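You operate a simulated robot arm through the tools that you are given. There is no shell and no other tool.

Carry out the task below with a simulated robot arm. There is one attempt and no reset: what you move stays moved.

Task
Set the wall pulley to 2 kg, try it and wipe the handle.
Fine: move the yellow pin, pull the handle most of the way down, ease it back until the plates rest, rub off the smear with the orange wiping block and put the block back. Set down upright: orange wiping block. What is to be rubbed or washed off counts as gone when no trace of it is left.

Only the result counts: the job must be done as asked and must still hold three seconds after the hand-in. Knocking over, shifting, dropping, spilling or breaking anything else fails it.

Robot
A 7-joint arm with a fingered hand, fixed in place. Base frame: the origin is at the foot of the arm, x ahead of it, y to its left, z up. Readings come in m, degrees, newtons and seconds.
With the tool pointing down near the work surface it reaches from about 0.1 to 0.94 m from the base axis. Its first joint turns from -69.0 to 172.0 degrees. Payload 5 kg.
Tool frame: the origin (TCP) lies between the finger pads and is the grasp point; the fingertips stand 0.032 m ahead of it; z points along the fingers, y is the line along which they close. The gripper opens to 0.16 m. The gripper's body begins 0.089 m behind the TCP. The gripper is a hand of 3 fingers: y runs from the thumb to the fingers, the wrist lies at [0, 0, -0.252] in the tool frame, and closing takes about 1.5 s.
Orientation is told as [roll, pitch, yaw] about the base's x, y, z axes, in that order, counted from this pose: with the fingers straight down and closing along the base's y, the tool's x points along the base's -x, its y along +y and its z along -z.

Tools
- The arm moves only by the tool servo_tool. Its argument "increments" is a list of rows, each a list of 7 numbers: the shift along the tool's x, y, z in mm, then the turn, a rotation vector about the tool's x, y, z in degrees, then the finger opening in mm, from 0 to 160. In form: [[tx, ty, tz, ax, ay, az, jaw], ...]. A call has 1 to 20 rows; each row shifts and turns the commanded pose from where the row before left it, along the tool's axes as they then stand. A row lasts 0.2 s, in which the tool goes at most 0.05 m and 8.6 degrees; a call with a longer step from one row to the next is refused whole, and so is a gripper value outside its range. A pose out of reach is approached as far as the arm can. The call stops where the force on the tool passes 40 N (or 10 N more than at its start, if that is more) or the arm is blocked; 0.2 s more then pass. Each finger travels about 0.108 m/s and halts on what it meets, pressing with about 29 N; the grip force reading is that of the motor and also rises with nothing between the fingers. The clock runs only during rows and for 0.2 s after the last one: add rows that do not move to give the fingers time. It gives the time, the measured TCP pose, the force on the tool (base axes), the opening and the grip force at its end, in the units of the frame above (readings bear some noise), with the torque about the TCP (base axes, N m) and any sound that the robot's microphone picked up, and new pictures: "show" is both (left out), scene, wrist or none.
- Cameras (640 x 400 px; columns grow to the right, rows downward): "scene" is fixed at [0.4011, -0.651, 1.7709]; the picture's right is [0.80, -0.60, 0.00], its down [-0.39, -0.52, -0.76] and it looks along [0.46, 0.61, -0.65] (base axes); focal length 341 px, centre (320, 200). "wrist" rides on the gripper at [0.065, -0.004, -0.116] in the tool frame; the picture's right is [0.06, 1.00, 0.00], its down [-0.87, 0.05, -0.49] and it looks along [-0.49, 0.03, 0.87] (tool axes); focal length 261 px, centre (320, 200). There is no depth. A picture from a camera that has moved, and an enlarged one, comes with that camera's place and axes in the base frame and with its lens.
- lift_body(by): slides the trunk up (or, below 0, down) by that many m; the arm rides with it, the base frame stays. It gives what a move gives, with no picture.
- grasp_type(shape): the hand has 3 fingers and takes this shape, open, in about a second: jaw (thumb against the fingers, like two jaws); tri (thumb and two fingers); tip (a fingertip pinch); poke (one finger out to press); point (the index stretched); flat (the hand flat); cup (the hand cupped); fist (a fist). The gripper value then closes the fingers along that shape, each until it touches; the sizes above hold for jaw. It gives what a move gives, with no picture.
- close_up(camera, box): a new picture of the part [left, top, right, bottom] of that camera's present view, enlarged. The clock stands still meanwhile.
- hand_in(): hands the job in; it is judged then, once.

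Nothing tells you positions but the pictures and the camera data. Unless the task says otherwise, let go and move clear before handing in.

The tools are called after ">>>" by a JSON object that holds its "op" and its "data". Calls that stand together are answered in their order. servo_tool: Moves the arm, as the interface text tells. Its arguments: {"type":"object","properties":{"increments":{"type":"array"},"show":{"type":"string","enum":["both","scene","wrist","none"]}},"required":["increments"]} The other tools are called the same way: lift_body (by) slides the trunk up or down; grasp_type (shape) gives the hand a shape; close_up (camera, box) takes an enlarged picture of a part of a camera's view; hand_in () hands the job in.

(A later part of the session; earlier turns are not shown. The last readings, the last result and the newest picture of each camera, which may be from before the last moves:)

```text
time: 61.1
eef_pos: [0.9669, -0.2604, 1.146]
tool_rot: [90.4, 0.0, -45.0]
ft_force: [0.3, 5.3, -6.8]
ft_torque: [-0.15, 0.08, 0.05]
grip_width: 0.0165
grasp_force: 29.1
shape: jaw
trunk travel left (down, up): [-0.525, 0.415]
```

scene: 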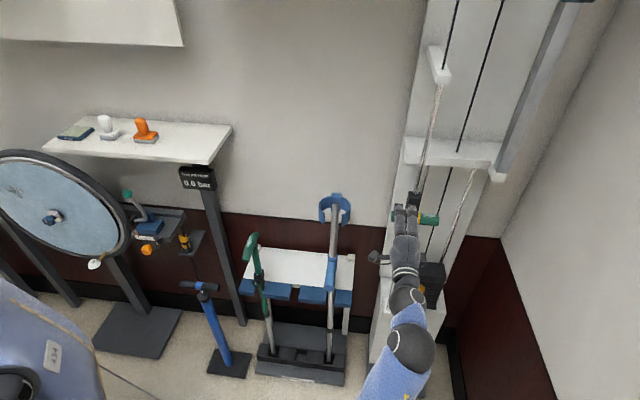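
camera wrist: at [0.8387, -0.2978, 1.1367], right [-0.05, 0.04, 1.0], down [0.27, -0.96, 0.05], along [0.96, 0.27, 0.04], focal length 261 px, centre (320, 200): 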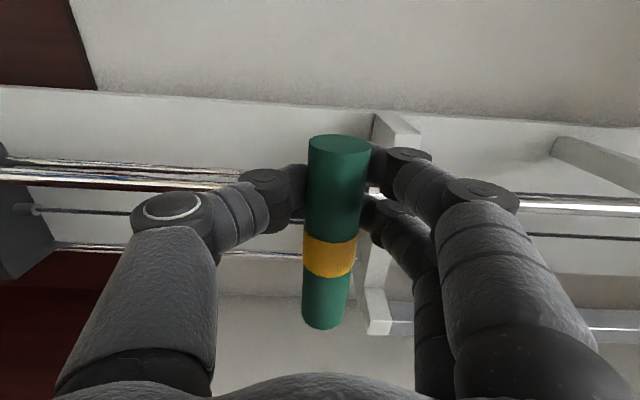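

The force is now slightly reversed: the handle is at its top rest and the plates are down. I'll take 1 mm back, open the fingers and withdraw.

>>> {"op": "servo_tool", "data": {"increments": [[0, -1, 0, 0, 0, 0, 0], [0, 0, 0, 0, 0, 0, 20], [0, 0, 0, 0, 0, 0, 40], [0, 0, 0, 0, 0, 0, 60], [0, 0, 0, 0, 0, 0, 74], [0, 0, 0, 0, 0, 0, 74], [0, 0, -10, 0, 0, 0, 74], [0, 0, -20, 0, 0, 0, 74], [0, 0, -30, 0, 0, 0, 74], [0, 0, -40, 0, 0, 0, 74], [0, 0, -40, 0, 0, 0, 74]]}}

>>> {"op": "close_up", "data": {"camera": "scene", "box": [370, 180, 490, 310]}}

>>> {"op": "close_up", "data": {"camera": "wrist", "box": [0, 50, 400, 240]}}

```text
time: 63.5
eef_pos: [0.8675, -0.3599, 1.1457]
tool_rot: [90.5, -0.1, -44.9]
ft_force: [0.5, 0.7, 1.2]
ft_torque: [0.01, 0.0, -0.02]
grip_width: 0.0732
grasp_force: 0.1
shape: jaw
trunk travel left (down, up): [-0.525, 0.415]
camera wrist: at [0.7393, -0.3958, 1.1415], right [-0.05, 0.04, 1.0], down [0.27, -0.96, 0.05], along [0.96, 0.27, 0.04], focal length 261 px, centre (320, 200)
```

scene: 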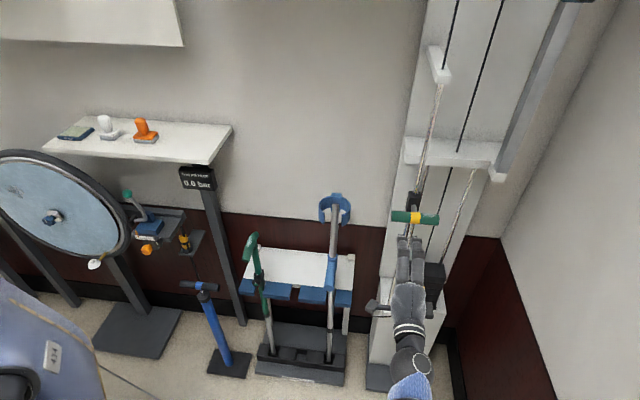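
wrist: 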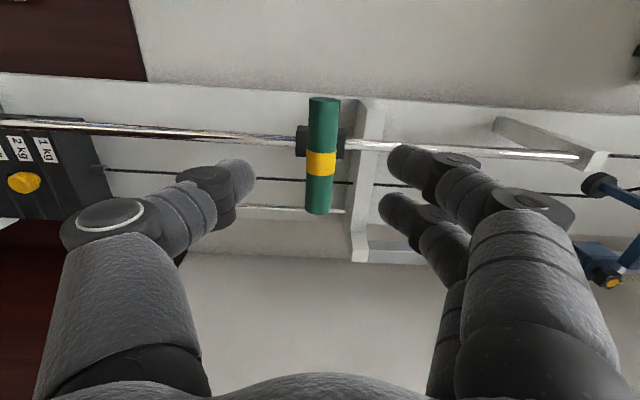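

```text
3.08 times, centred on (430, 245) of scene
camera zoom: at [0.4011, -0.651, 1.7709], right [0.8, -0.6, 0.0], down [-0.39, -0.52, -0.76], along [0.46, 0.61, -0.65], focal length 1048 px, centre (-18, 62)
```

zoom: 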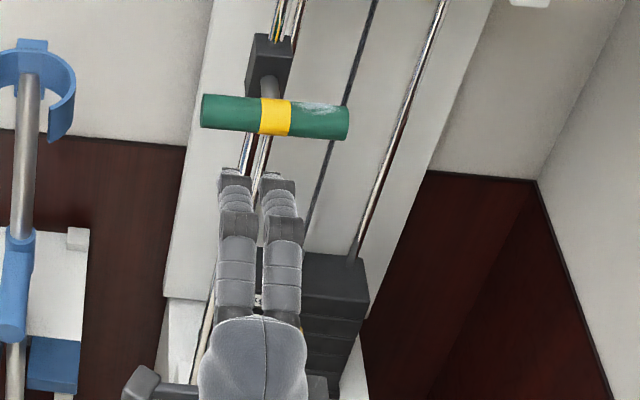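

```text
1.60 times, centred on (200, 145) of wrist
camera zoom: at [0.7393, -0.3958, 1.1415], right [-0.05, 0.04, 1.0], down [0.27, -0.96, 0.05], along [0.96, 0.27, 0.04], focal length 417 px, centre (512, 288)
```

zoom: 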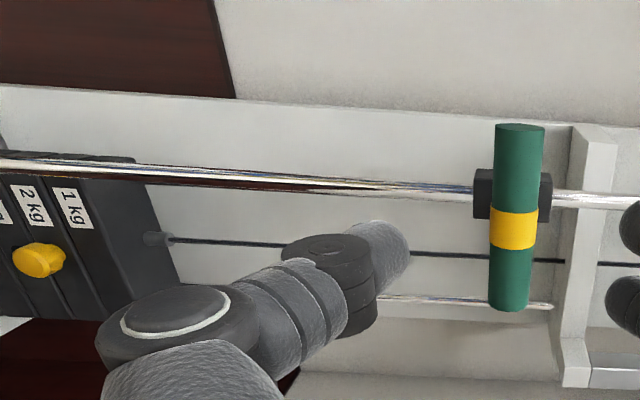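

The plates rest and the handle is back at the top, smear untouched. Next is the orange block on the shelf, near [0.52, 0.37, 1.25] by my estimate. I'll back off, turn the hand so that the fingers close sideways with the camera on top, and raise the trunk above shelf height.

>>> {"op": "servo_tool", "data": {"increments": [[0, 0, -30, 0, 0, 0, 74], [0, 0, -30, 0, 0, 0, 74], [0, 0, 0, 0, 0, 8.2, 74], [0, 0, 0, 0, 0, 8.2, 74], [0, 0, 0, 0, 0, 8.2, 74], [0, 0, 0, 0, 0, 8.2, 74], [0, 0, 0, 0, 0, 8.2, 74], [0, 0, 0, 0, 0, 8.2, 74], [0, 0, 0, 0, 0, 8.2, 74], [0, 0, 0, 0, 0, 8.2, 74], [0, 0, 0, 0, 0, 8.2, 74], [0, 0, 0, 0, 0, 8.2, 74], [0, 0, 0, 0, 0, 8.0, 74], [0, 0, 0, 0, 0, 0, 74]], "show": "none"}}

>>> {"op": "lift_body", "data": {"by": 0.26}}

>>> {"op": "servo_tool", "data": {"increments": [[0, 0, 0, 0, 0, 0, 74]]}}

```text
time: 66.5
eef_pos: [0.8245, -0.4044, 1.1456]
tool_rot: [171.8, 89.6, 37.0]
ft_force: [-0.5, -0.7, -0.1]
ft_torque: [-0.03, 0.01, -0.01]
grip_width: 0.0732
grasp_force: 0.1
shape: jaw
trunk travel left (down, up): [-0.525, 0.415]
```

```text
time: 69.1
eef_pos: [0.8254, -0.404, 1.4053]
tool_rot: [161.9, 89.5, 26.8]
ft_force: [0.0, -0.4, -0.3]
ft_torque: [-0.02, 0.03, 0.0]
grip_width: 0.0733
grasp_force: 0.0
shape: jaw
trunk travel left (down, up): [-0.785, 0.155]
```

```text
time: 69.5
eef_pos: [0.8258, -0.4037, 1.405]
tool_rot: [161.1, 89.5, 26.1]
ft_force: [-0.5, 0.0, -0.8]
ft_torque: [-0.01, -0.02, -0.01]
grip_width: 0.0736
grasp_force: 0.0
shape: jaw
trunk travel left (down, up): [-0.785, 0.155]
camera wrist: at [0.7403, -0.4831, 1.4702], right [0.71, -0.71, 0.06], down [-0.3, -0.38, -0.87], along [0.64, 0.6, -0.48], focal length 261 px, centre (320, 200)
```

scene: 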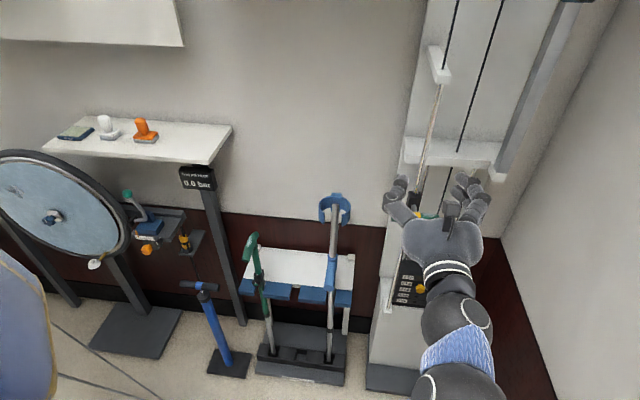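
wrist: 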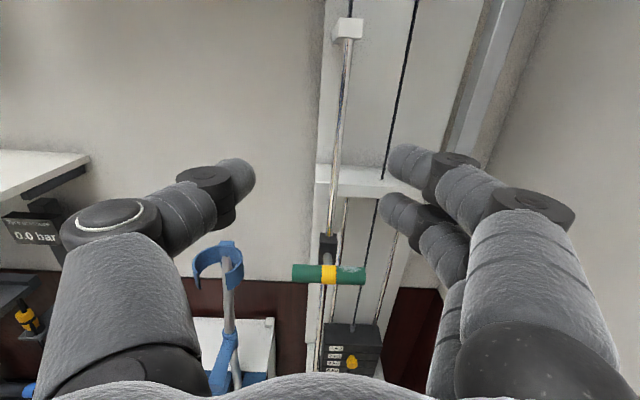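

The shelf's back corner in this view confirms my shelf estimate (top at z ≈ 1.23). I'll carry the hand left above everything, at z 1.40, towards the shelf.

>>> {"op": "servo_tool", "data": {"increments": [[0, -40, 13, 0, 0, 0, 74], [0, -40, 13, 0, 0, 0, 74], [0, -40, 13, 0, 0, 0, 74], [0, -40, 13, 0, 0, 0, 74], [0, -40, 13, 0, 0, 0, 74], [0, -40, 13, 0, 0, 0, 74], [0, -40, 13, 0, 0, 0, 74], [0, -40, 13, 0, 0, 0, 74], [0, -40, 13, 0, 0, 0, 74], [0, -40, 13, 0, 0, 0, 74], [0, 0, 0, 0, 0, 0, 74]]}}

```text
time: 71.9
eef_pos: [0.6647, -0.0298, 1.3668]
tool_rot: [161.0, 89.2, 26.0]
ft_force: [0.0, -1.0, 0.1]
ft_torque: [0.01, -0.01, -0.03]
grip_width: 0.074
grasp_force: 0.1
shape: jaw
out of reach, approached as far as the arm can: row 7, 8, 9, 10
trunk travel left (down, up): [-0.785, 0.155]
camera wrist: at [0.5787, -0.109, 1.4318], right [0.71, -0.71, 0.07], down [-0.3, -0.38, -0.88], along [0.64, 0.6, -0.48], focal length 261 px, centre (320, 200)
```

scene: 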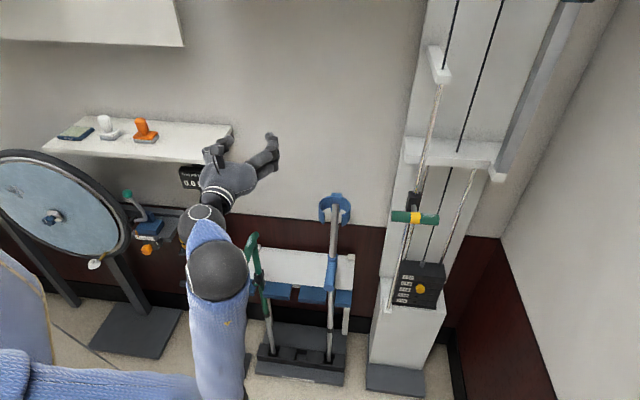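
wrist: 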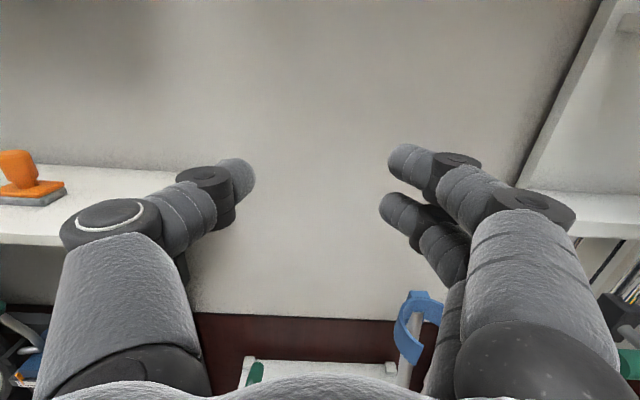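

The arm hit a joint limit part-way (folding too much at this height), so the pose sagged a bit. Raising the trunk should let the arm work lower relative to its shoulder and unfold, so I'll do that and lower the hand.

>>> {"op": "lift_body", "data": {"by": 0.15}}

>>> {"op": "servo_tool", "data": {"increments": [[-15, 0, 0, 0, 0, 0, 74], [-20, 0, 0, 0, 0, 0, 74], [-20, 0, 0, 0, 0, 0, 74], [-20, 0, 0, 0, 0, 0, 74], [-20, 0, 0, 0, 0, 0, 74], [0, 0, 0, 0, 0, 0, 74]]}}

```text
time: 73.7
eef_pos: [0.665, -0.0294, 1.5178]
tool_rot: [157.5, 89.2, 22.4]
ft_force: [-0.5, -0.7, -0.6]
ft_torque: [-0.03, 0.01, 0.0]
grip_width: 0.0741
grasp_force: 0.0
shape: jaw
trunk travel left (down, up): [-0.935, 0.005]
```

```text
time: 75.1
eef_pos: [0.6661, -0.0291, 1.424]
tool_rot: [156.5, 89.2, 21.6]
ft_force: [0.4, -0.3, 0.2]
ft_torque: [0.02, -0.01, 0.01]
grip_width: 0.0741
grasp_force: 0.1
shape: jaw
trunk travel left (down, up): [-0.935, 0.005]
camera wrist: at [0.5804, -0.1072, 1.4871], right [0.71, -0.71, 0.07], down [-0.3, -0.38, -0.88], along [0.64, 0.6, -0.48], focal length 261 px, centre (320, 200)
```

scene: 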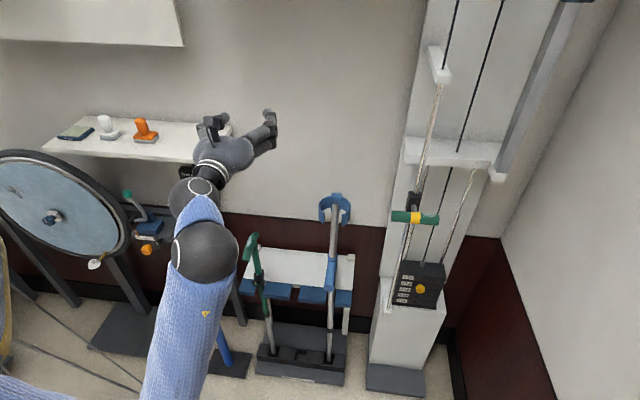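
wrist: 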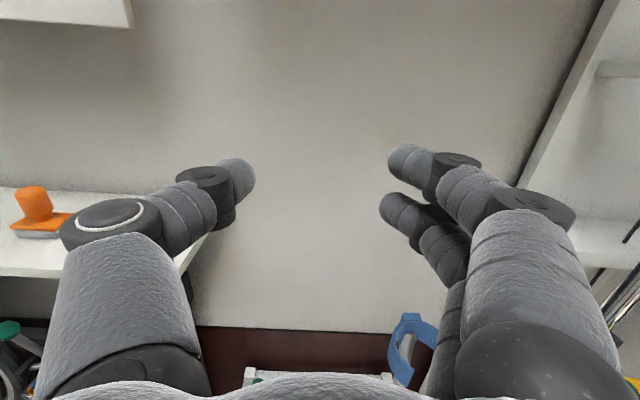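

That works: the hand now follows commands. The cabinet above the shelf is shallow (front at n ≈ 0.69, underside z ≈ 1.50), and the block is near [0.524, 0.39]. I'll move closer to look at the block.

>>> {"op": "servo_tool", "data": {"increments": [[-3, -34, 10, 0, 0, 0, 74], [-3, -34, 10, 0, 0, 0, 74], [-3, -34, 10, 0, 0, 0, 74], [-3, -34, 10, 0, 0, 0, 74], [-3, -34, 10, 0, 0, 0, 74], [-3, -34, 10, 0, 0, 0, 74], [-3, -34, 10, 0, 0, 0, 74], [0, 0, 0, 0, 0, 0, 74]]}}

>>> {"op": "close_up", "data": {"camera": "scene", "box": [40, 90, 240, 215]}}

```text
time: 76.9
eef_pos: [0.5688, 0.1569, 1.4029]
tool_rot: [166.0, 89.2, 31.0]
ft_force: [0.8, -0.8, -0.5]
ft_torque: [0.02, 0.03, 0.04]
grip_width: 0.0738
grasp_force: 0.1
shape: jaw
out of reach, approached as far as the arm can: row 4, 6
trunk travel left (down, up): [-0.935, 0.005]
camera wrist: at [0.484, 0.0776, 1.4662], right [0.71, -0.71, 0.07], down [-0.3, -0.38, -0.88], along [0.64, 0.6, -0.48], focal length 261 px, centre (320, 200)
```

scene: 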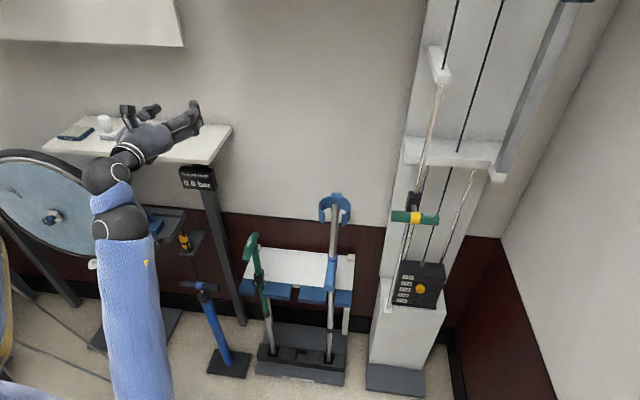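
wrist: 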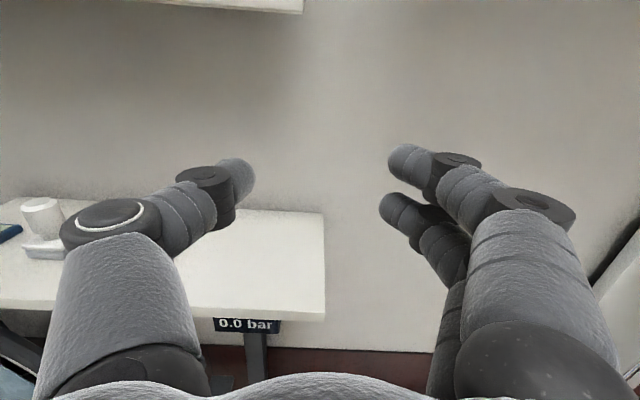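

```text
3.20 times, centred on (140, 152) of scene
camera zoom: at [0.4011, -0.651, 1.7709], right [0.8, -0.6, 0.0], down [-0.39, -0.52, -0.76], along [0.46, 0.61, -0.65], focal length 1090 px, centre (896, 352)
```

zoom: 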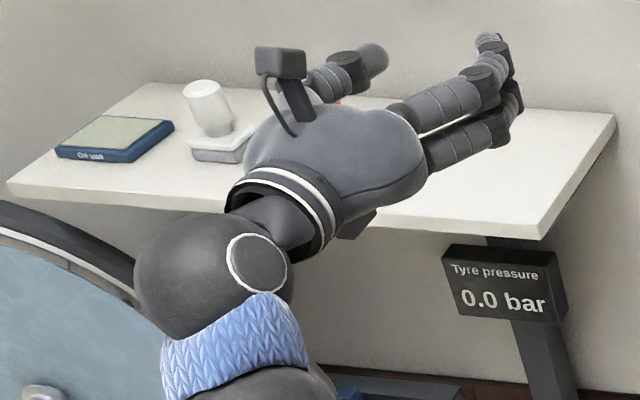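

Nearly there; the thumb hides the block from the wrist camera now. I'll go forward over the shelf at z 1.40, well above the block, and then left until I'm above it.

>>> {"op": "servo_tool", "data": {"increments": [[0, 0, 20, 0, 0, 0, 74], [0, 0, 25, 0, 0, 0, 74], [0, 0, 25, 0, 0, 0, 74], [0, -25, 0, 0, 0, 0, 74], [0, -25, 0, 0, 0, 0, 74], [0, -25, 0, 0, 0, 0, 74], [0, -25, 0, 0, 0, 0, 74], [0, 0, 0, 0, 0, 0, 74]]}}

```text
time: 78.7
eef_pos: [0.5518, 0.2775, 1.3988]
tool_rot: [114.1, 88.9, -21.0]
ft_force: [0.0, 0.0, 0.3]
ft_torque: [0.03, 0.03, 0.06]
grip_width: 0.0741
grasp_force: 0.1
shape: jaw
trunk travel left (down, up): [-0.935, 0.005]
camera wrist: at [0.4641, 0.1987, 1.4635], right [0.7, -0.71, 0.08], down [-0.29, -0.39, -0.87], along [0.65, 0.59, -0.48], focal length 261 px, centre (320, 200)
```

scene: 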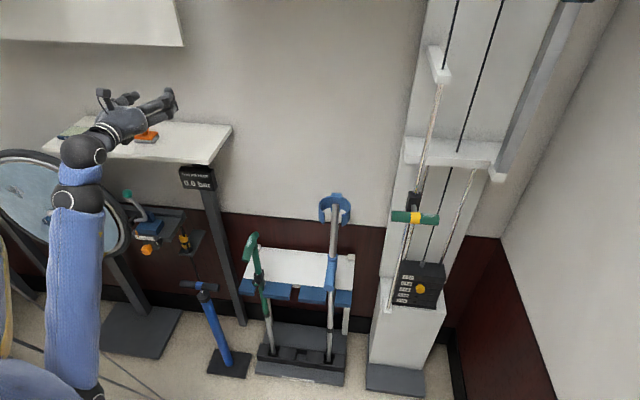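
wrist: 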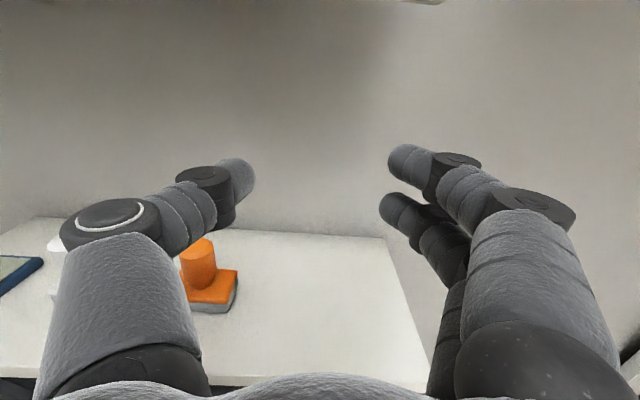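

The block is in view and the arm reaches fine here. I'll move 100 mm further left so that the knob lies straight ahead between the fingers, still above it.

>>> {"op": "servo_tool", "data": {"increments": [[0, -25, 0, 0, 0, 0, 80], [0, -25, 0, 0, 0, 0, 80], [0, -25, 0, 0, 0, 0, 80], [0, -25, 0, 0, 0, 0, 80], [0, 0, 0, 0, 0, 0, 80]]}}

>>> {"op": "close_up", "data": {"camera": "wrist", "box": [200, 200, 440, 380]}}

>>> {"op": "close_up", "data": {"camera": "scene", "box": [40, 80, 240, 205]}}

```text
time: 79.5
eef_pos: [0.4953, 0.3064, 1.3236]
tool_rot: [56.9, 80.8, -77.5]
ft_force: [-0.9, 0.0, -0.1]
ft_torque: [0.01, -0.02, 0.02]
grip_width: 0.0795
grasp_force: 0.1
shape: jaw
trunk travel left (down, up): [-0.935, 0.005]
stopped in row 4: the arm was blocked; the commanded pose is now the measured one
camera wrist: at [0.4097, 0.238, 1.3977], right [0.71, -0.68, 0.19], down [-0.28, -0.52, -0.81], along [0.65, 0.52, -0.56], focal length 261 px, centre (320, 200)
```

scene: 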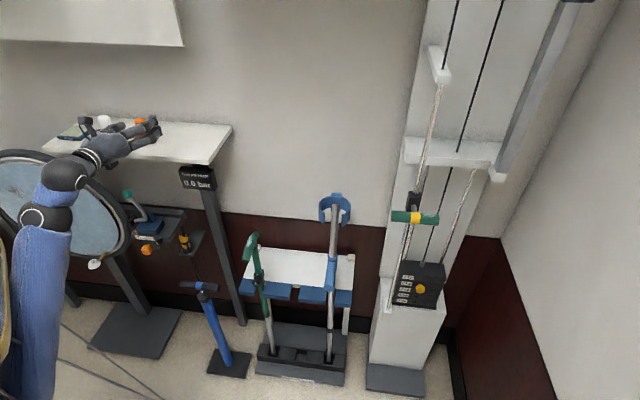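
wrist: 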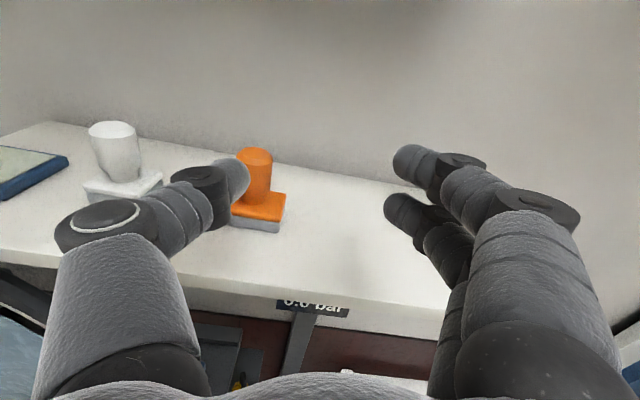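

```text
2.22 times, centred on (320, 290) of wrist
camera zoom: at [0.4097, 0.238, 1.3977], right [0.71, -0.68, 0.19], down [-0.28, -0.52, -0.81], along [0.65, 0.52, -0.56], focal length 579 px, centre (320, 0)
```

zoom: 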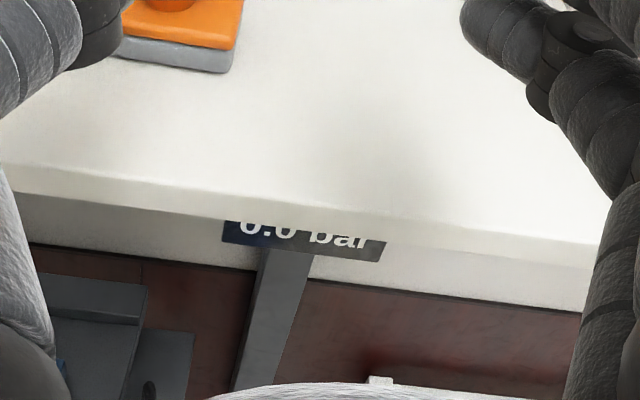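

```text
3.20 times, centred on (140, 142) of scene
camera zoom: at [0.4011, -0.651, 1.7709], right [0.8, -0.6, 0.0], down [-0.39, -0.52, -0.76], along [0.46, 0.61, -0.65], focal length 1090 px, centre (896, 384)
```

zoom: 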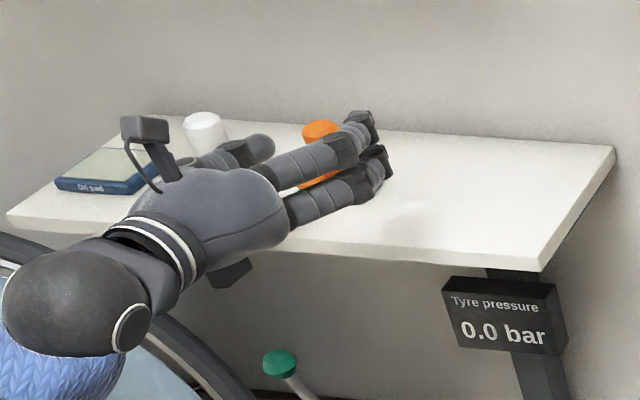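

The arm got blocked: it was folded too tightly close to the base, and the hand sagged, but the block and its neighbours haven't moved. I'll retreat up and right. After that I'll pitch the hand steeply downward, which keeps the wrist further out and should suit this spot better.

>>> {"op": "servo_tool", "data": {"increments": [[15, 10, 0, 0, 0, 0, 80], [20, 15, 0, 0, 0, 0, 80], [20, 15, 0, 0, 0, 0, 80], [20, 20, 0, 0, 0, 0, 80], [0, 20, 0, 0, 0, 0, 80], [0, 0, 0, 0, 0, 0, 80]]}}

```text
time: 81.1
eef_pos: [0.5497, 0.2559, 1.3794]
tool_rot: [49.0, 79.1, -85.6]
ft_force: [-0.7, 0.2, -0.2]
ft_torque: [0.02, -0.02, -0.01]
grip_width: 0.0799
grasp_force: 0.1
shape: jaw
trunk travel left (down, up): [-0.935, 0.005]
stopped in row 6: the arm was blocked; the commanded pose is now the measured one
camera wrist: at [0.4656, 0.1899, 1.4579], right [0.71, -0.68, 0.2], down [-0.29, -0.55, -0.78], along [0.64, 0.5, -0.59], focal length 261 px, centre (320, 200)
```

scene: 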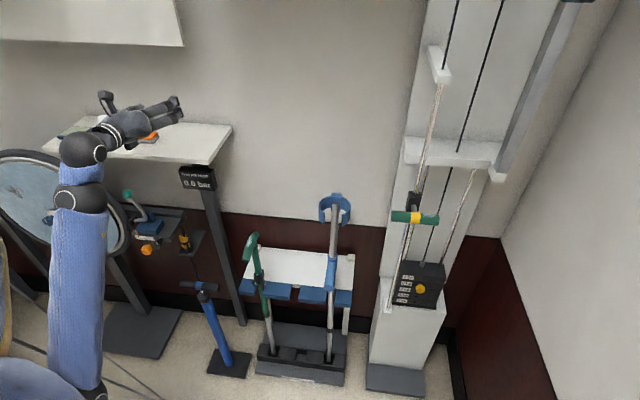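
wrist: 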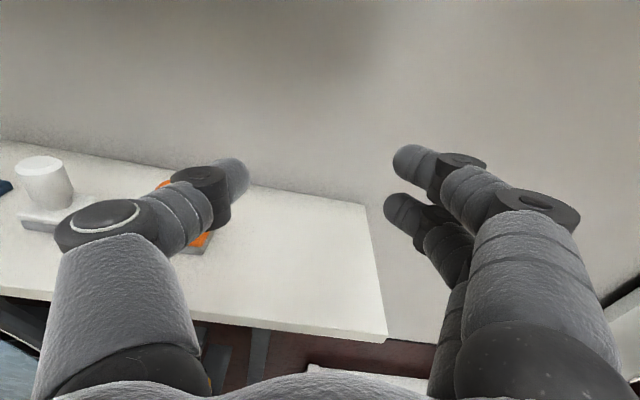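

It moved back most of the way. I'll now pitch the hand down in small steps here, which moves the wrist outward.

>>> {"op": "servo_tool", "data": {"increments": [[0, 15, 0, 0, 0, 0, 80], [0, 15, 0, 0, 0, 0, 80], [0, 0, 0, 0, -6, 0, 80], [0, 0, 0, 0, -6, 0, 80], [0, 0, 0, 0, -6, 0, 80], [0, 0, 0, 0, 0, 0, 80]]}}

```text
time: 82.3
eef_pos: [0.5848, 0.165, 1.2711]
tool_rot: [31.4, 52.4, -107.2]
ft_force: [-0.4, -1.0, 0.3]
ft_torque: [-0.03, -0.02, 0.0]
grip_width: 0.0799
grasp_force: 0.1
shape: jaw
trunk travel left (down, up): [-0.935, 0.005]
stopped in row 5: the arm was blocked; the commanded pose is now the measured one
camera wrist: at [0.5125, 0.1483, 1.3818], right [0.7, -0.61, 0.37], down [-0.46, -0.78, -0.42], along [0.54, 0.12, -0.83], focal length 261 px, centre (320, 200)
```

scene: 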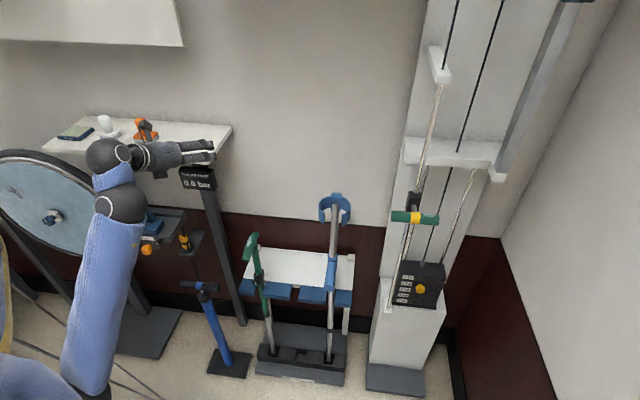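
wrist: 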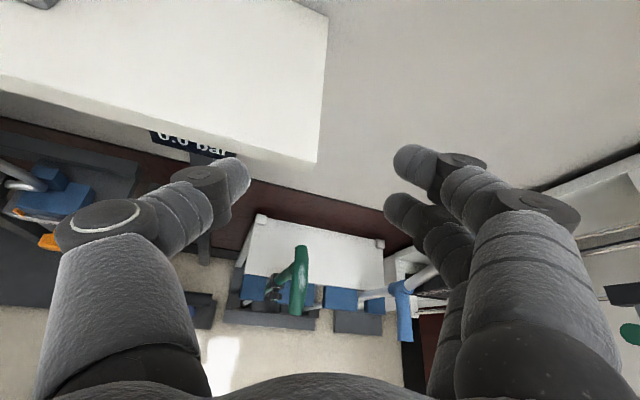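

The arm swung further than commanded (z dropped to 1.27 and the pitch overshot), probably because it jumped to another joint solution. Everything else looks undisturbed. I'll back away from the shelf, up and out, in small steps and watch how it follows.

>>> {"op": "servo_tool", "data": {"increments": [[6.5, 4.5, -16, 0, 0, 0, 80], [6.5, 4.5, -16, 0, 0, 0, 80], [0, 0, 0, 0, 0, 0, 80]]}}

```text
time: 83.1
eef_pos: [0.5754, 0.1345, 1.2877]
tool_rot: [33.6, 50.0, -105.8]
ft_force: [-0.4, 1.3, 0.8]
ft_torque: [0.01, 0.0, 0.01]
grip_width: 0.08
grasp_force: 0.1
shape: jaw
trunk travel left (down, up): [-0.935, 0.005]
camera wrist: at [0.5018, 0.1241, 1.3988], right [0.69, -0.6, 0.4], down [-0.46, -0.8, -0.38], along [0.55, 0.08, -0.83], focal length 261 px, centre (320, 200)
```

scene: 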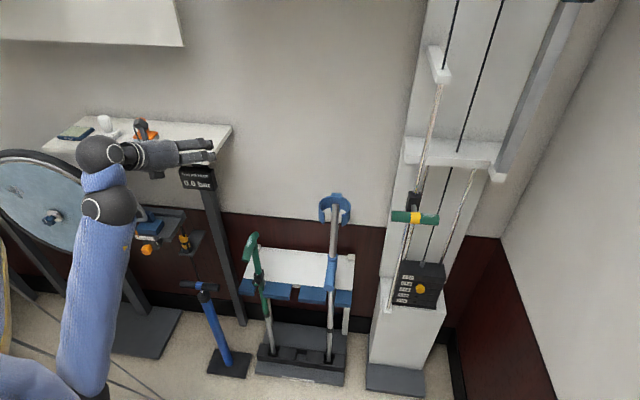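
wrist: 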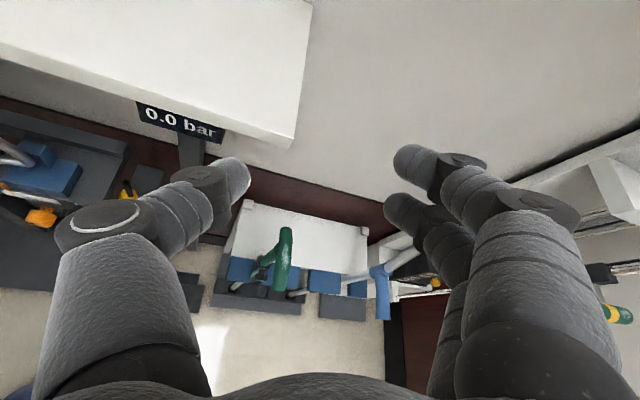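

Following again. I'll continue to an open spot right of the shelf, at about [0.62, 0.0, 1.40].

>>> {"op": "servo_tool", "data": {"increments": [[2, 20, -11, 0, 0, 0, 80], [2, 20, -11, 0, 0, 0, 80], [2, 20, -11, 0, 0, 0, 80], [2, 20, -11, 0, 0, 0, 80], [2, 20, -11, 0, 0, 0, 80], [2, 20, -11, 0, 0, 0, 80], [2, 20, -11, 0, 0, 0, 80], [2, 20, -11, 0, 0, 0, 80], [0, 0, 0, 0, 0, 0, 80]]}}

```text
time: 83.8
eef_pos: [0.5871, 0.0691, 1.2787]
tool_rot: [34.6, 43.8, -105.5]
ft_force: [0.1, 0.9, -0.3]
ft_torque: [-0.01, 0.02, 0.02]
grip_width: 0.0801
grasp_force: 0.0
shape: jaw
trunk travel left (down, up): [-0.935, 0.005]
stopped in row 3: the arm was blocked; the commanded pose is now the measured one
camera wrist: at [0.5152, 0.0699, 1.3913], right [0.7, -0.55, 0.45], down [-0.47, -0.83, -0.29], along [0.54, -0.01, -0.84], focal length 261 px, centre (320, 200)
```

scene: 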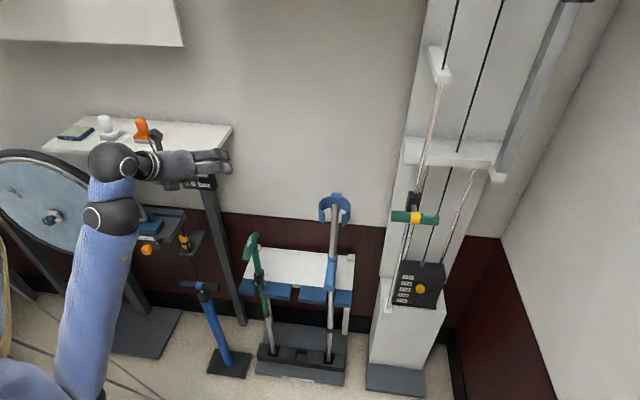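
wrist: 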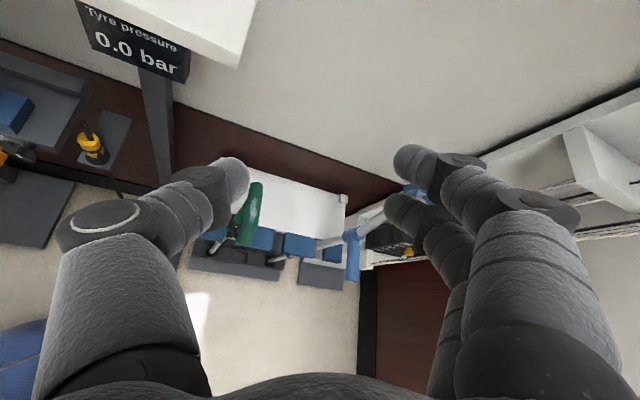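

The arm is near a wrist limit: the elbow hangs low, the forearm points up and the hand is bent about 95° from it. Raising the hand back toward horizontal should relieve that, so I'll do this first in small steps.

>>> {"op": "servo_tool", "data": {"increments": [[0, 0, 0, 0, 6, 0, 80], [0, 0, 0, 0, 6, 0, 80], [0, 0, 0, 0, 6, 0, 80], [0, 0, 0, 0, 6, 0, 80], [0, 0, 0, 0, 0, 0, 80]]}}

```text
time: 84.4
eef_pos: [0.5943, 0.0143, 1.2314]
tool_rot: [42.6, 40.5, -95.6]
ft_force: [0.1, 0.0, 0.2]
ft_torque: [-0.03, 0.03, 0.01]
grip_width: 0.0799
grasp_force: 0.0
shape: jaw
out of reach, approached as far as the arm can: row 2, 3
trunk travel left (down, up): [-0.935, 0.005]
stopped in row 3: the arm was blocked; the commanded pose is now the measured one
camera wrist: at [0.5123, 0.0189, 1.3367], right [0.69, -0.46, 0.55], down [-0.38, -0.89, -0.26], along [0.61, -0.03, -0.79], focal length 261 px, centre (320, 200)
```

scene: 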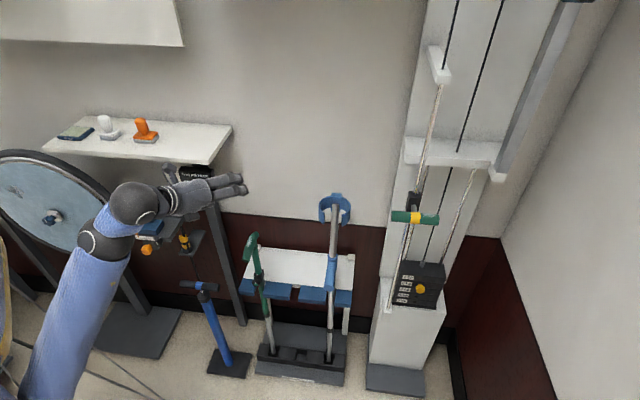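
wrist: 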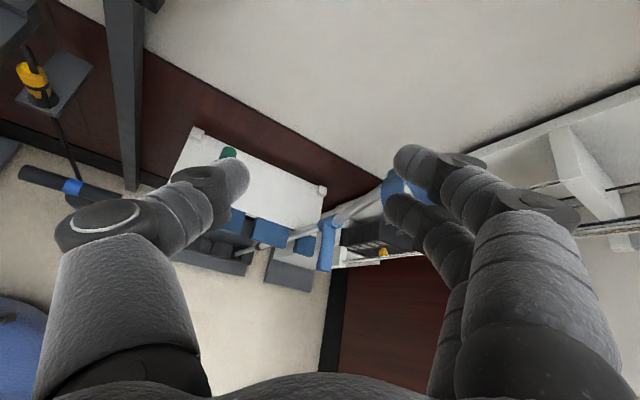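

The arm is still settling between joint solutions, but the hand is clear of everything (z 1.23, in free space right of the shelf). I'll try a gentle move outward, away from the base, to see if it follows.

>>> {"op": "servo_tool", "data": {"increments": [[0, 0, 0, 0, 0, 0, 80], [0, 0, 0, 0, 0, 0, 80], [0, 5, 8, 0, 0, 0, 80], [0, 5, 8, 0, 0, 0, 80], [0, 5, 8, 0, 0, 0, 80], [0, 0, 0, 0, 0, 0, 80]], "show": "none"}}

```text
time: 86.0
eef_pos: [0.6155, -0.0082, 1.1967]
tool_rot: [42.1, 35.8, -95.9]
ft_force: [0.6, -0.6, -0.5]
ft_torque: [0.04, 0.02, 0.0]
grip_width: 0.08
grasp_force: 0.0
shape: jaw
trunk travel left (down, up): [-0.935, 0.005]
stopped in row 6: the arm was blocked; the commanded pose is now the measured one
```

It moves outward but sags a little, as if the folded arm presses on its own body. I'll keep moving outward, where the arm can unfold.

>>> {"op": "servo_tool", "data": {"increments": [[-5, 12, 0, 0, 0, 0, 80], [-5, 12, 0, 0, 0, 0, 80], [-5, 12, 0, 0, 0, 0, 80], [-5, 12, 0, 0, 0, 0, 80], [-5, 12, 0, 0, 0, 0, 80], [-5, 12, 0, 0, 0, 0, 80], [0, 0, 0, 0, 0, 0, 80]]}}

```text
time: 87.1
eef_pos: [0.6429, -0.0999, 1.1774]
tool_rot: [41.9, 27.6, -95.9]
ft_force: [-0.5, -0.2, -0.4]
ft_torque: [0.0, 0.02, 0.0]
grip_width: 0.0799
grasp_force: 0.0
shape: jaw
trunk travel left (down, up): [-0.935, 0.005]
stopped in row 5: the arm was blocked; the commanded pose is now the measured one
camera wrist: at [0.5653, -0.0718, 1.2825], right [0.71, -0.33, 0.62], down [-0.38, -0.92, -0.04], along [0.59, -0.21, -0.78], focal length 261 px, centre (320, 200)
```

scene: 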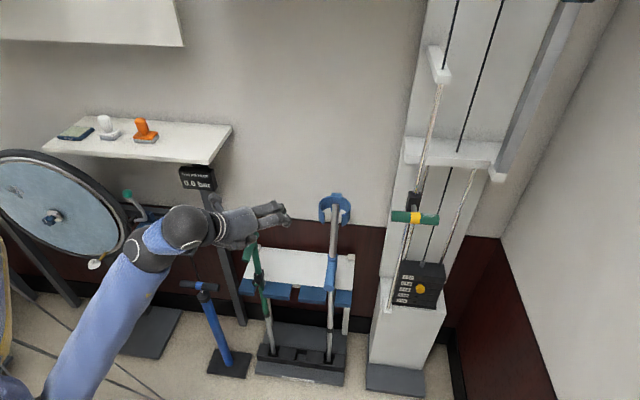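
wrist: 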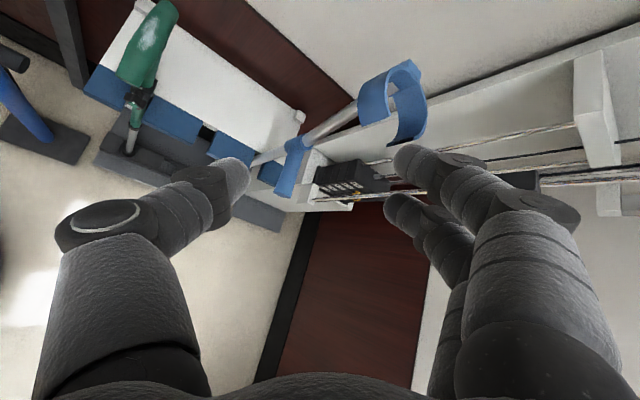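

It keeps drifting right and down, ahead of what I command. I'll do a pure hold to see whether it settles on its own.

>>> {"op": "servo_tool", "data": {"increments": [[0, 0, 0, 0, 0, 0, 80], [0, 0, 0, 0, 0, 0, 80], [0, 0, 0, 0, 0, 0, 80], [0, 0, 0, 0, 0, 0, 80]], "show": "none"}}

```text
time: 88.1
eef_pos: [0.6432, -0.0997, 1.1772]
tool_rot: [41.8, 27.5, -96.0]
ft_force: [0.0, -0.1, 0.0]
ft_torque: [-0.01, 0.0, -0.01]
grip_width: 0.0803
grasp_force: 0.0
shape: jaw
trunk travel left (down, up): [-0.935, 0.005]
```

It holds perfectly still, so the trouble only arises with certain moves. I'll test a small upward move.

>>> {"op": "servo_tool", "data": {"increments": [[4.5, 5.9, -6.6, 0, 0, 0, 80], [4.5, 5.9, -6.6, 0, 0, 0, 80], [4.5, 5.9, -6.6, 0, 0, 0, 80], [0, 0, 0, 0, 0, 0, 80]], "show": "none"}}

```text
time: 89.1
eef_pos: [0.6414, -0.0981, 1.2089]
tool_rot: [41.9, 27.6, -95.9]
ft_force: [0.0, 0.9, -0.7]
ft_torque: [-0.02, 0.01, 0.02]
grip_width: 0.0801
grasp_force: 0.2
shape: jaw
trunk travel left (down, up): [-0.935, 0.005]
```

That tracked exactly, so the arm is out of the bad region. I'll go to open space near the starting spot, where I can re-orient the hand to point down as at the start.

>>> {"op": "servo_tool", "data": {"increments": [[-16.7, 18.9, -11.2, 0, 0, 0, 80], [-16.7, 18.9, -11.2, 0, 0, 0, 80], [-16.7, 18.9, -11.2, 0, 0, 0, 80], [-16.7, 18.9, -11.2, 0, 0, 0, 80], [-16.7, 18.9, -11.2, 0, 0, 0, 80], [-16.7, 18.9, -11.2, 0, 0, 0, 80], [-16.7, 18.9, -11.2, 0, 0, 0, 80], [-16.7, 18.9, -11.2, 0, 0, 0, 80], [-16.7, 18.9, -11.2, 0, 0, 0, 80], [-16.7, 18.9, -11.2, 0, 0, 0, 80], [0, 0, 0, 0, 0, 0, 80]], "show": "scene"}}

```text
time: 91.5
eef_pos: [0.6683, -0.2485, 1.2731]
tool_rot: [41.8, 27.6, -95.9]
ft_force: [0.4, 0.2, 0.0]
ft_torque: [0.0, -0.01, -0.01]
grip_width: 0.08
grasp_force: 0.0
shape: jaw
out of reach, approached as far as the arm can: row 7, 8, 9, 10
trunk travel left (down, up): [-0.935, 0.005]
```

scene: 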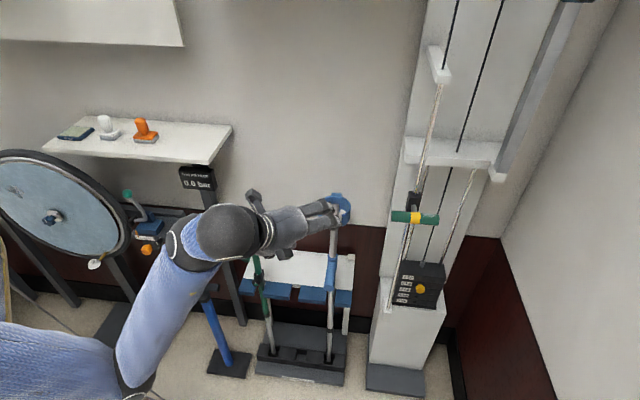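

The arm followed exactly until a reach limit at this steep orientation. I'll look at the arm's posture in the scene view before re-orienting.

>>> {"op": "close_up", "data": {"camera": "scene", "box": [0, 160, 380, 400]}}

```text
1.67 times, centred on (190, 280) of scene
camera zoom: at [0.4011, -0.651, 1.7709], right [0.8, -0.6, 0.0], down [-0.39, -0.52, -0.76], along [0.46, 0.61, -0.65], focal length 568 px, centre (537, 67)
```

zoom: 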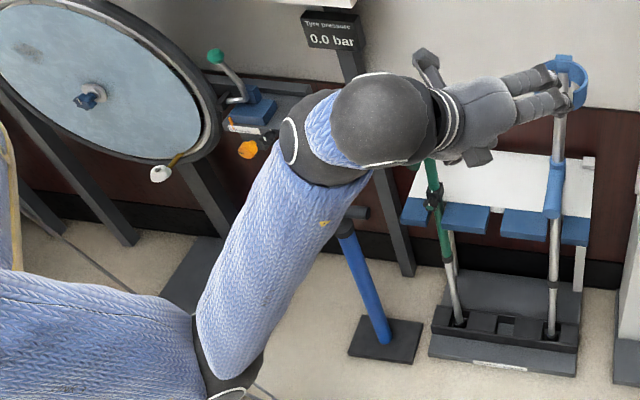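

The elbow hangs low and the wrist is bent about 90°, which is the limit. I'll bring the hand back to the horizontal pose facing the pulley (which worked well), then return to the starting spot to turn it downward the way it began.

>>> {"op": "servo_tool", "data": {"increments": [[0, 0, 0, -3.54, 3.94, -4.89, 80], [0, 0, 0, -3.54, 3.94, -4.89, 80], [0, 0, 0, -3.54, 3.94, -4.89, 80], [0, 0, 0, -3.54, 3.94, -4.89, 80], [0, 0, 0, -3.54, 3.94, -4.89, 80], [0, 0, 0, -3.54, 3.94, -4.89, 80], [0, 0, 0, -3.54, 3.94, -4.89, 80], [0, 0, 0, -3.54, 3.94, -4.89, 80], [0, 0, 0, -3.54, 3.94, -4.89, 80], [0, 0, 0, 0, 0, 0, 80]], "show": "scene"}}

```text
time: 92.1
eef_pos: [0.6638, -0.3286, 1.2807]
tool_rot: [54.3, 15.8, -85.1]
ft_force: [-0.1, 0.5, 0.0]
ft_torque: [0.01, -0.01, 0.01]
grip_width: 0.0801
grasp_force: 0.1
shape: jaw
out of reach, approached as far as the arm can: row 3
trunk travel left (down, up): [-0.935, 0.005]
stopped in row 3: the arm was blocked; the commanded pose is now the measured one
```

scene: 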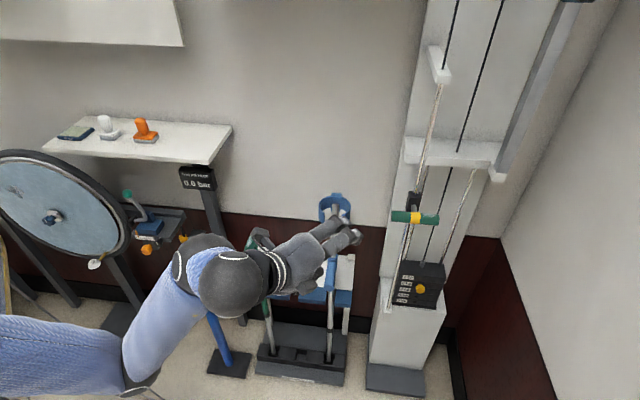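

Still in free space. Perhaps the joints can't keep up with my step size near a singular posture, so I'll repeat the rotation in much smaller steps.

>>> {"op": "servo_tool", "data": {"increments": [[0, 0, 0, 0, 0, 0, 80], [0, 0, 0, -1, 1.2, -1.5, 80], [0, 0, 0, -1, 1.2, -1.5, 80], [0, 0, 0, -1, 1.2, -1.5, 80], [0, 0, 0, -1, 1.2, -1.5, 80], [0, 0, 0, -1, 1.2, -1.5, 80], [0, 0, 0, -1, 1.2, -1.5, 80], [0, 0, 0, -1, 1.2, -1.5, 80], [0, 0, 0, -1, 1.2, -1.5, 80], [0, 0, 0, -1, 1.2, -1.5, 80], [0, 0, 0, -1, 1.2, -1.5, 80], [0, 0, 0, 0, 0, 0, 80]], "show": "scene"}}

```text
time: 94.7
eef_pos: [0.6633, -0.3463, 1.2864]
tool_rot: [57.1, 12.5, -82.0]
ft_force: [0.1, 0.7, -0.6]
ft_torque: [0.0, -0.01, 0.02]
grip_width: 0.0801
grasp_force: 0.1
shape: jaw
out of reach, approached as far as the arm can: row 5, 7, 9, 11
trunk travel left (down, up): [-0.935, 0.005]
```

scene: 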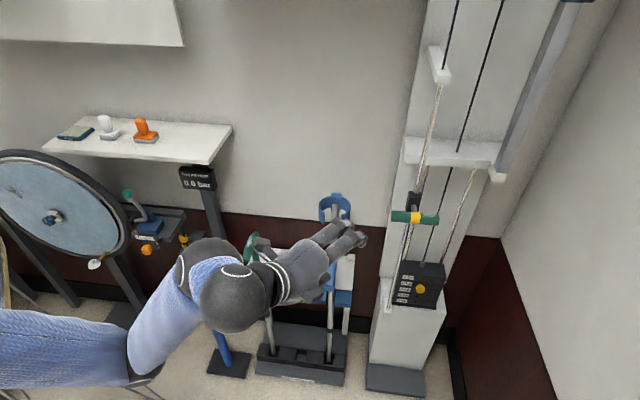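

Rotation in that direction is at a limit. I'll test single rotation directions by small amounts to find what is free.

>>> {"op": "servo_tool", "data": {"increments": [[0, 0, 0, 0, 0, 0, 80], [0, 0, 0, 0, 0, -3, 80], [0, 0, 0, 0, 0, -3, 80], [0, 0, 0, 0, 0, -3, 80], [0, 0, 0, 0, 0, -3, 80], [0, 0, 0, 0, 0, 0, 80]], "show": "none"}}

>>> {"op": "servo_tool", "data": {"increments": [[0, 0, 0, 0, 2, 0, 80], [0, 0, 0, 0, 2, 0, 80], [0, 0, 0, 0, 2, 0, 80], [0, 0, 0, 0, 0, 0, 80]], "show": "none"}}

>>> {"op": "servo_tool", "data": {"increments": [[0, 0, 0, -2, 0, 0, 80], [0, 0, 0, -2, 0, 0, 80], [0, 0, 0, -2, 0, 0, 80], [0, 0, 0, 0, 0, 0, 80]], "show": "none"}}

```text
time: 96.3
eef_pos: [0.6617, -0.357, 1.2855]
tool_rot: [57.4, 1.0, -75.9]
ft_force: [-0.1, 0.3, 0.8]
ft_torque: [-0.03, -0.01, 0.0]
grip_width: 0.08
grasp_force: 0.0
shape: jaw
trunk travel left (down, up): [-0.935, 0.005]
stopped in row 6: the arm was blocked; the commanded pose is now the measured one
```

```text
time: 97.3
eef_pos: [0.6617, -0.3568, 1.285]
tool_rot: [57.4, 1.1, -75.9]
ft_force: [-0.1, -0.4, 0.1]
ft_torque: [-0.02, 0.0, 0.03]
grip_width: 0.0801
grasp_force: 0.1
shape: jaw
out of reach, approached as far as the arm can: row 2
trunk travel left (down, up): [-0.935, 0.005]
```

```text
time: 98.3
eef_pos: [0.6591, -0.3688, 1.2876]
tool_rot: [58.9, -0.6, -76.6]
ft_force: [-0.8, -0.6, -0.3]
ft_torque: [0.02, 0.03, 0.03]
grip_width: 0.0799
grasp_force: 0.1
shape: jaw
out of reach, approached as far as the arm can: row 2
trunk travel left (down, up): [-0.935, 0.005]
```

Roll about the hand's axis is free; turning the heading further left is what's limited here. I'll turn the heading to the right (toward the arm's own direction), which should relieve the wrist.

>>> {"op": "servo_tool", "data": {"increments": [[0, 0, 0, 0, -3, 0, 80], [0, 0, 0, 0, -3, 0, 80], [0, 0, 0, 0, -3, 0, 80], [0, 0, 0, 0, -3, 0, 80], [0, 0, 0, 0, -3, 0, 80], [0, 0, 0, 0, -3, 0, 80], [0, 0, 0, 0, -3, 0, 80], [0, 0, 0, 0, -3, 0, 80], [0, 0, 0, 0, 0, 0, 80]], "show": "scene"}}

```text
time: 99.8
eef_pos: [0.6639, -0.4238, 1.3363]
tool_rot: [63.5, -17.7, -95.5]
ft_force: [0.4, -1.0, -0.1]
ft_torque: [0.01, -0.03, 0.03]
grip_width: 0.0801
grasp_force: 0.0
shape: jaw
trunk travel left (down, up): [-0.935, 0.005]
stopped in row 7: the arm was blocked; the commanded pose is now the measured one
```

scene: 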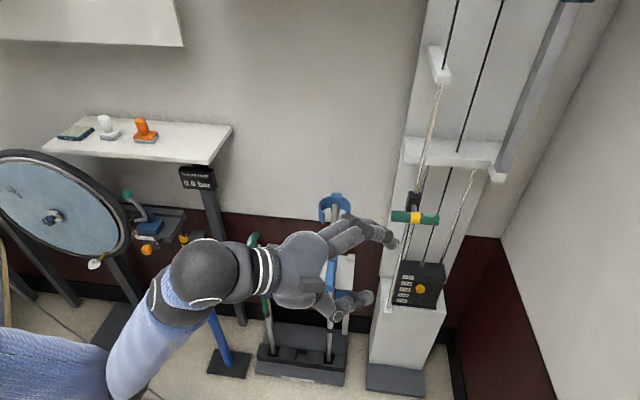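

The posture is changing toward the right, near the starting spot. I'll now try rotating toward the original downward pose in small steps.

>>> {"op": "servo_tool", "data": {"increments": [[0, 0, 0, 0, 0, 0, 80], [0, 0, 0, 1.3, 2.42, -2.9, 80], [0, 0, 0, 1.3, 2.42, -2.9, 80], [0, 0, 0, 1.3, 2.42, -2.9, 80], [0, 0, 0, 1.3, 2.42, -2.9, 80], [0, 0, 0, 1.3, 2.42, -2.9, 80], [0, 0, 0, 0, 0, 0, 80]], "show": "scene"}}

```text
time: 101.4
eef_pos: [0.6652, -0.4209, 1.3366]
tool_rot: [50.0, -23.3, -76.1]
ft_force: [0.0, 0.7, 0.7]
ft_torque: [0.01, 0.02, 0.03]
grip_width: 0.0798
grasp_force: 0.0
shape: jaw
trunk travel left (down, up): [-0.935, 0.005]
```

scene: 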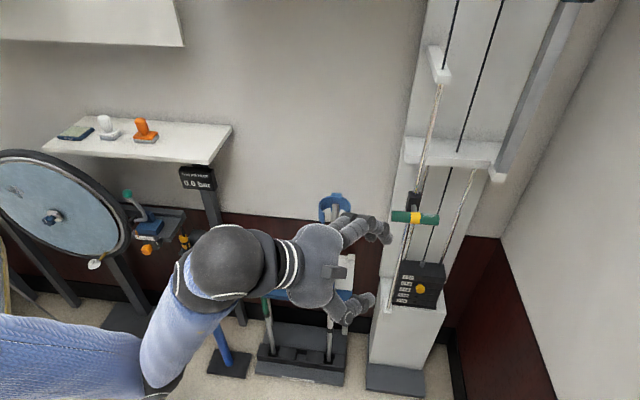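

Tracks perfectly now. I'll continue that rotation to the downward pose.

>>> {"op": "servo_tool", "data": {"increments": [[0, 0, 0, 1.3, 2.42, -2.9, 80], [0, 0, 0, 1.3, 2.42, -2.9, 80], [0, 0, 0, 1.3, 2.42, -2.9, 80], [0, 0, 0, 1.3, 2.42, -2.9, 80], [0, 0, 0, 1.3, 2.42, -2.9, 80], [0, 0, 0, 1.3, 2.42, -2.9, 80], [0, 0, 0, 1.3, 2.42, -2.9, 80], [0, 0, 0, 1.3, 2.42, -2.9, 80], [0, 0, 0, 1.3, 2.42, -2.9, 80], [0, 0, 0, 1.3, 2.42, -2.9, 80], [0, 0, 0, 0, 0, 0, 80]], "show": "scene"}}

```text
time: 103.8
eef_pos: [0.6674, -0.4166, 1.3122]
tool_rot: [41.4, -25.2, -64.3]
ft_force: [0.1, 0.4, 0.3]
ft_torque: [0.01, 0.04, 0.02]
grip_width: 0.0803
grasp_force: 0.0
shape: jaw
out of reach, approached as far as the arm can: row 3, 4, 5, 6, 7, 8, 9, 10
trunk travel left (down, up): [-0.935, 0.005]
```

scene: 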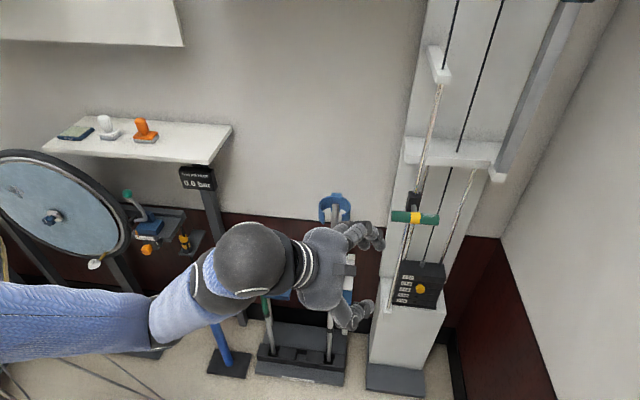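

Limited again: for the hand to point down, the wrist must be higher relative to the shoulder, as it was at the start. So I'll lower the trunk to its starting height, bring the hand to horizontal, raise it to the starting position, and only then turn it down.

>>> {"op": "lift_body", "data": {"by": -0.06}}

>>> {"op": "servo_tool", "data": {"increments": [[0, 0, 0, 0, 0, 0, 80], [0, 0, 0, -3.5, -2.5, 0, 80], [0, 0, 0, -3.5, -2.5, 0, 80], [0, 0, 0, -3.5, -2.5, 0, 80], [0, 0, 0, -3.5, -2.5, 0, 80], [0, 0, 0, -3.5, -2.5, 0, 80], [0, 0, 0, -3.5, -2.5, 0, 80], [0, 0, 0, -3.5, -2.5, 0, 80], [0, 0, 0, -3.5, -2.5, 0, 80], [0, 0, 0, 0, 0, 0, 80]], "show": "scene"}}

```text
time: 104.8
eef_pos: [0.6672, -0.4163, 1.2513]
tool_rot: [41.2, -25.2, -64.2]
ft_force: [0.1, 0.4, 0.6]
ft_torque: [-0.01, 0.0, -0.01]
grip_width: 0.08
grasp_force: 0.0
shape: jaw
trunk travel left (down, up): [-0.875, 0.065]
```

```text
time: 105.9
eef_pos: [0.6512, -0.4863, 1.2764]
tool_rot: [50.6, -37.1, -72.3]
ft_force: [0.3, 0.0, 0.0]
ft_torque: [0.0, -0.01, 0.0]
grip_width: 0.0801
grasp_force: 0.1
shape: jaw
trunk travel left (down, up): [-0.875, 0.065]
stopped in row 5: the arm was blocked; the commanded pose is now the measured one
```

scene: 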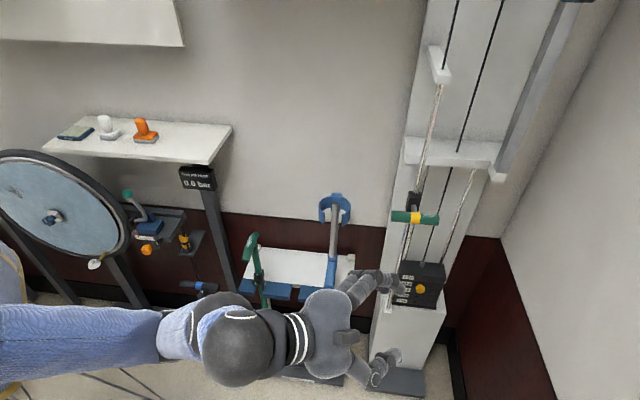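

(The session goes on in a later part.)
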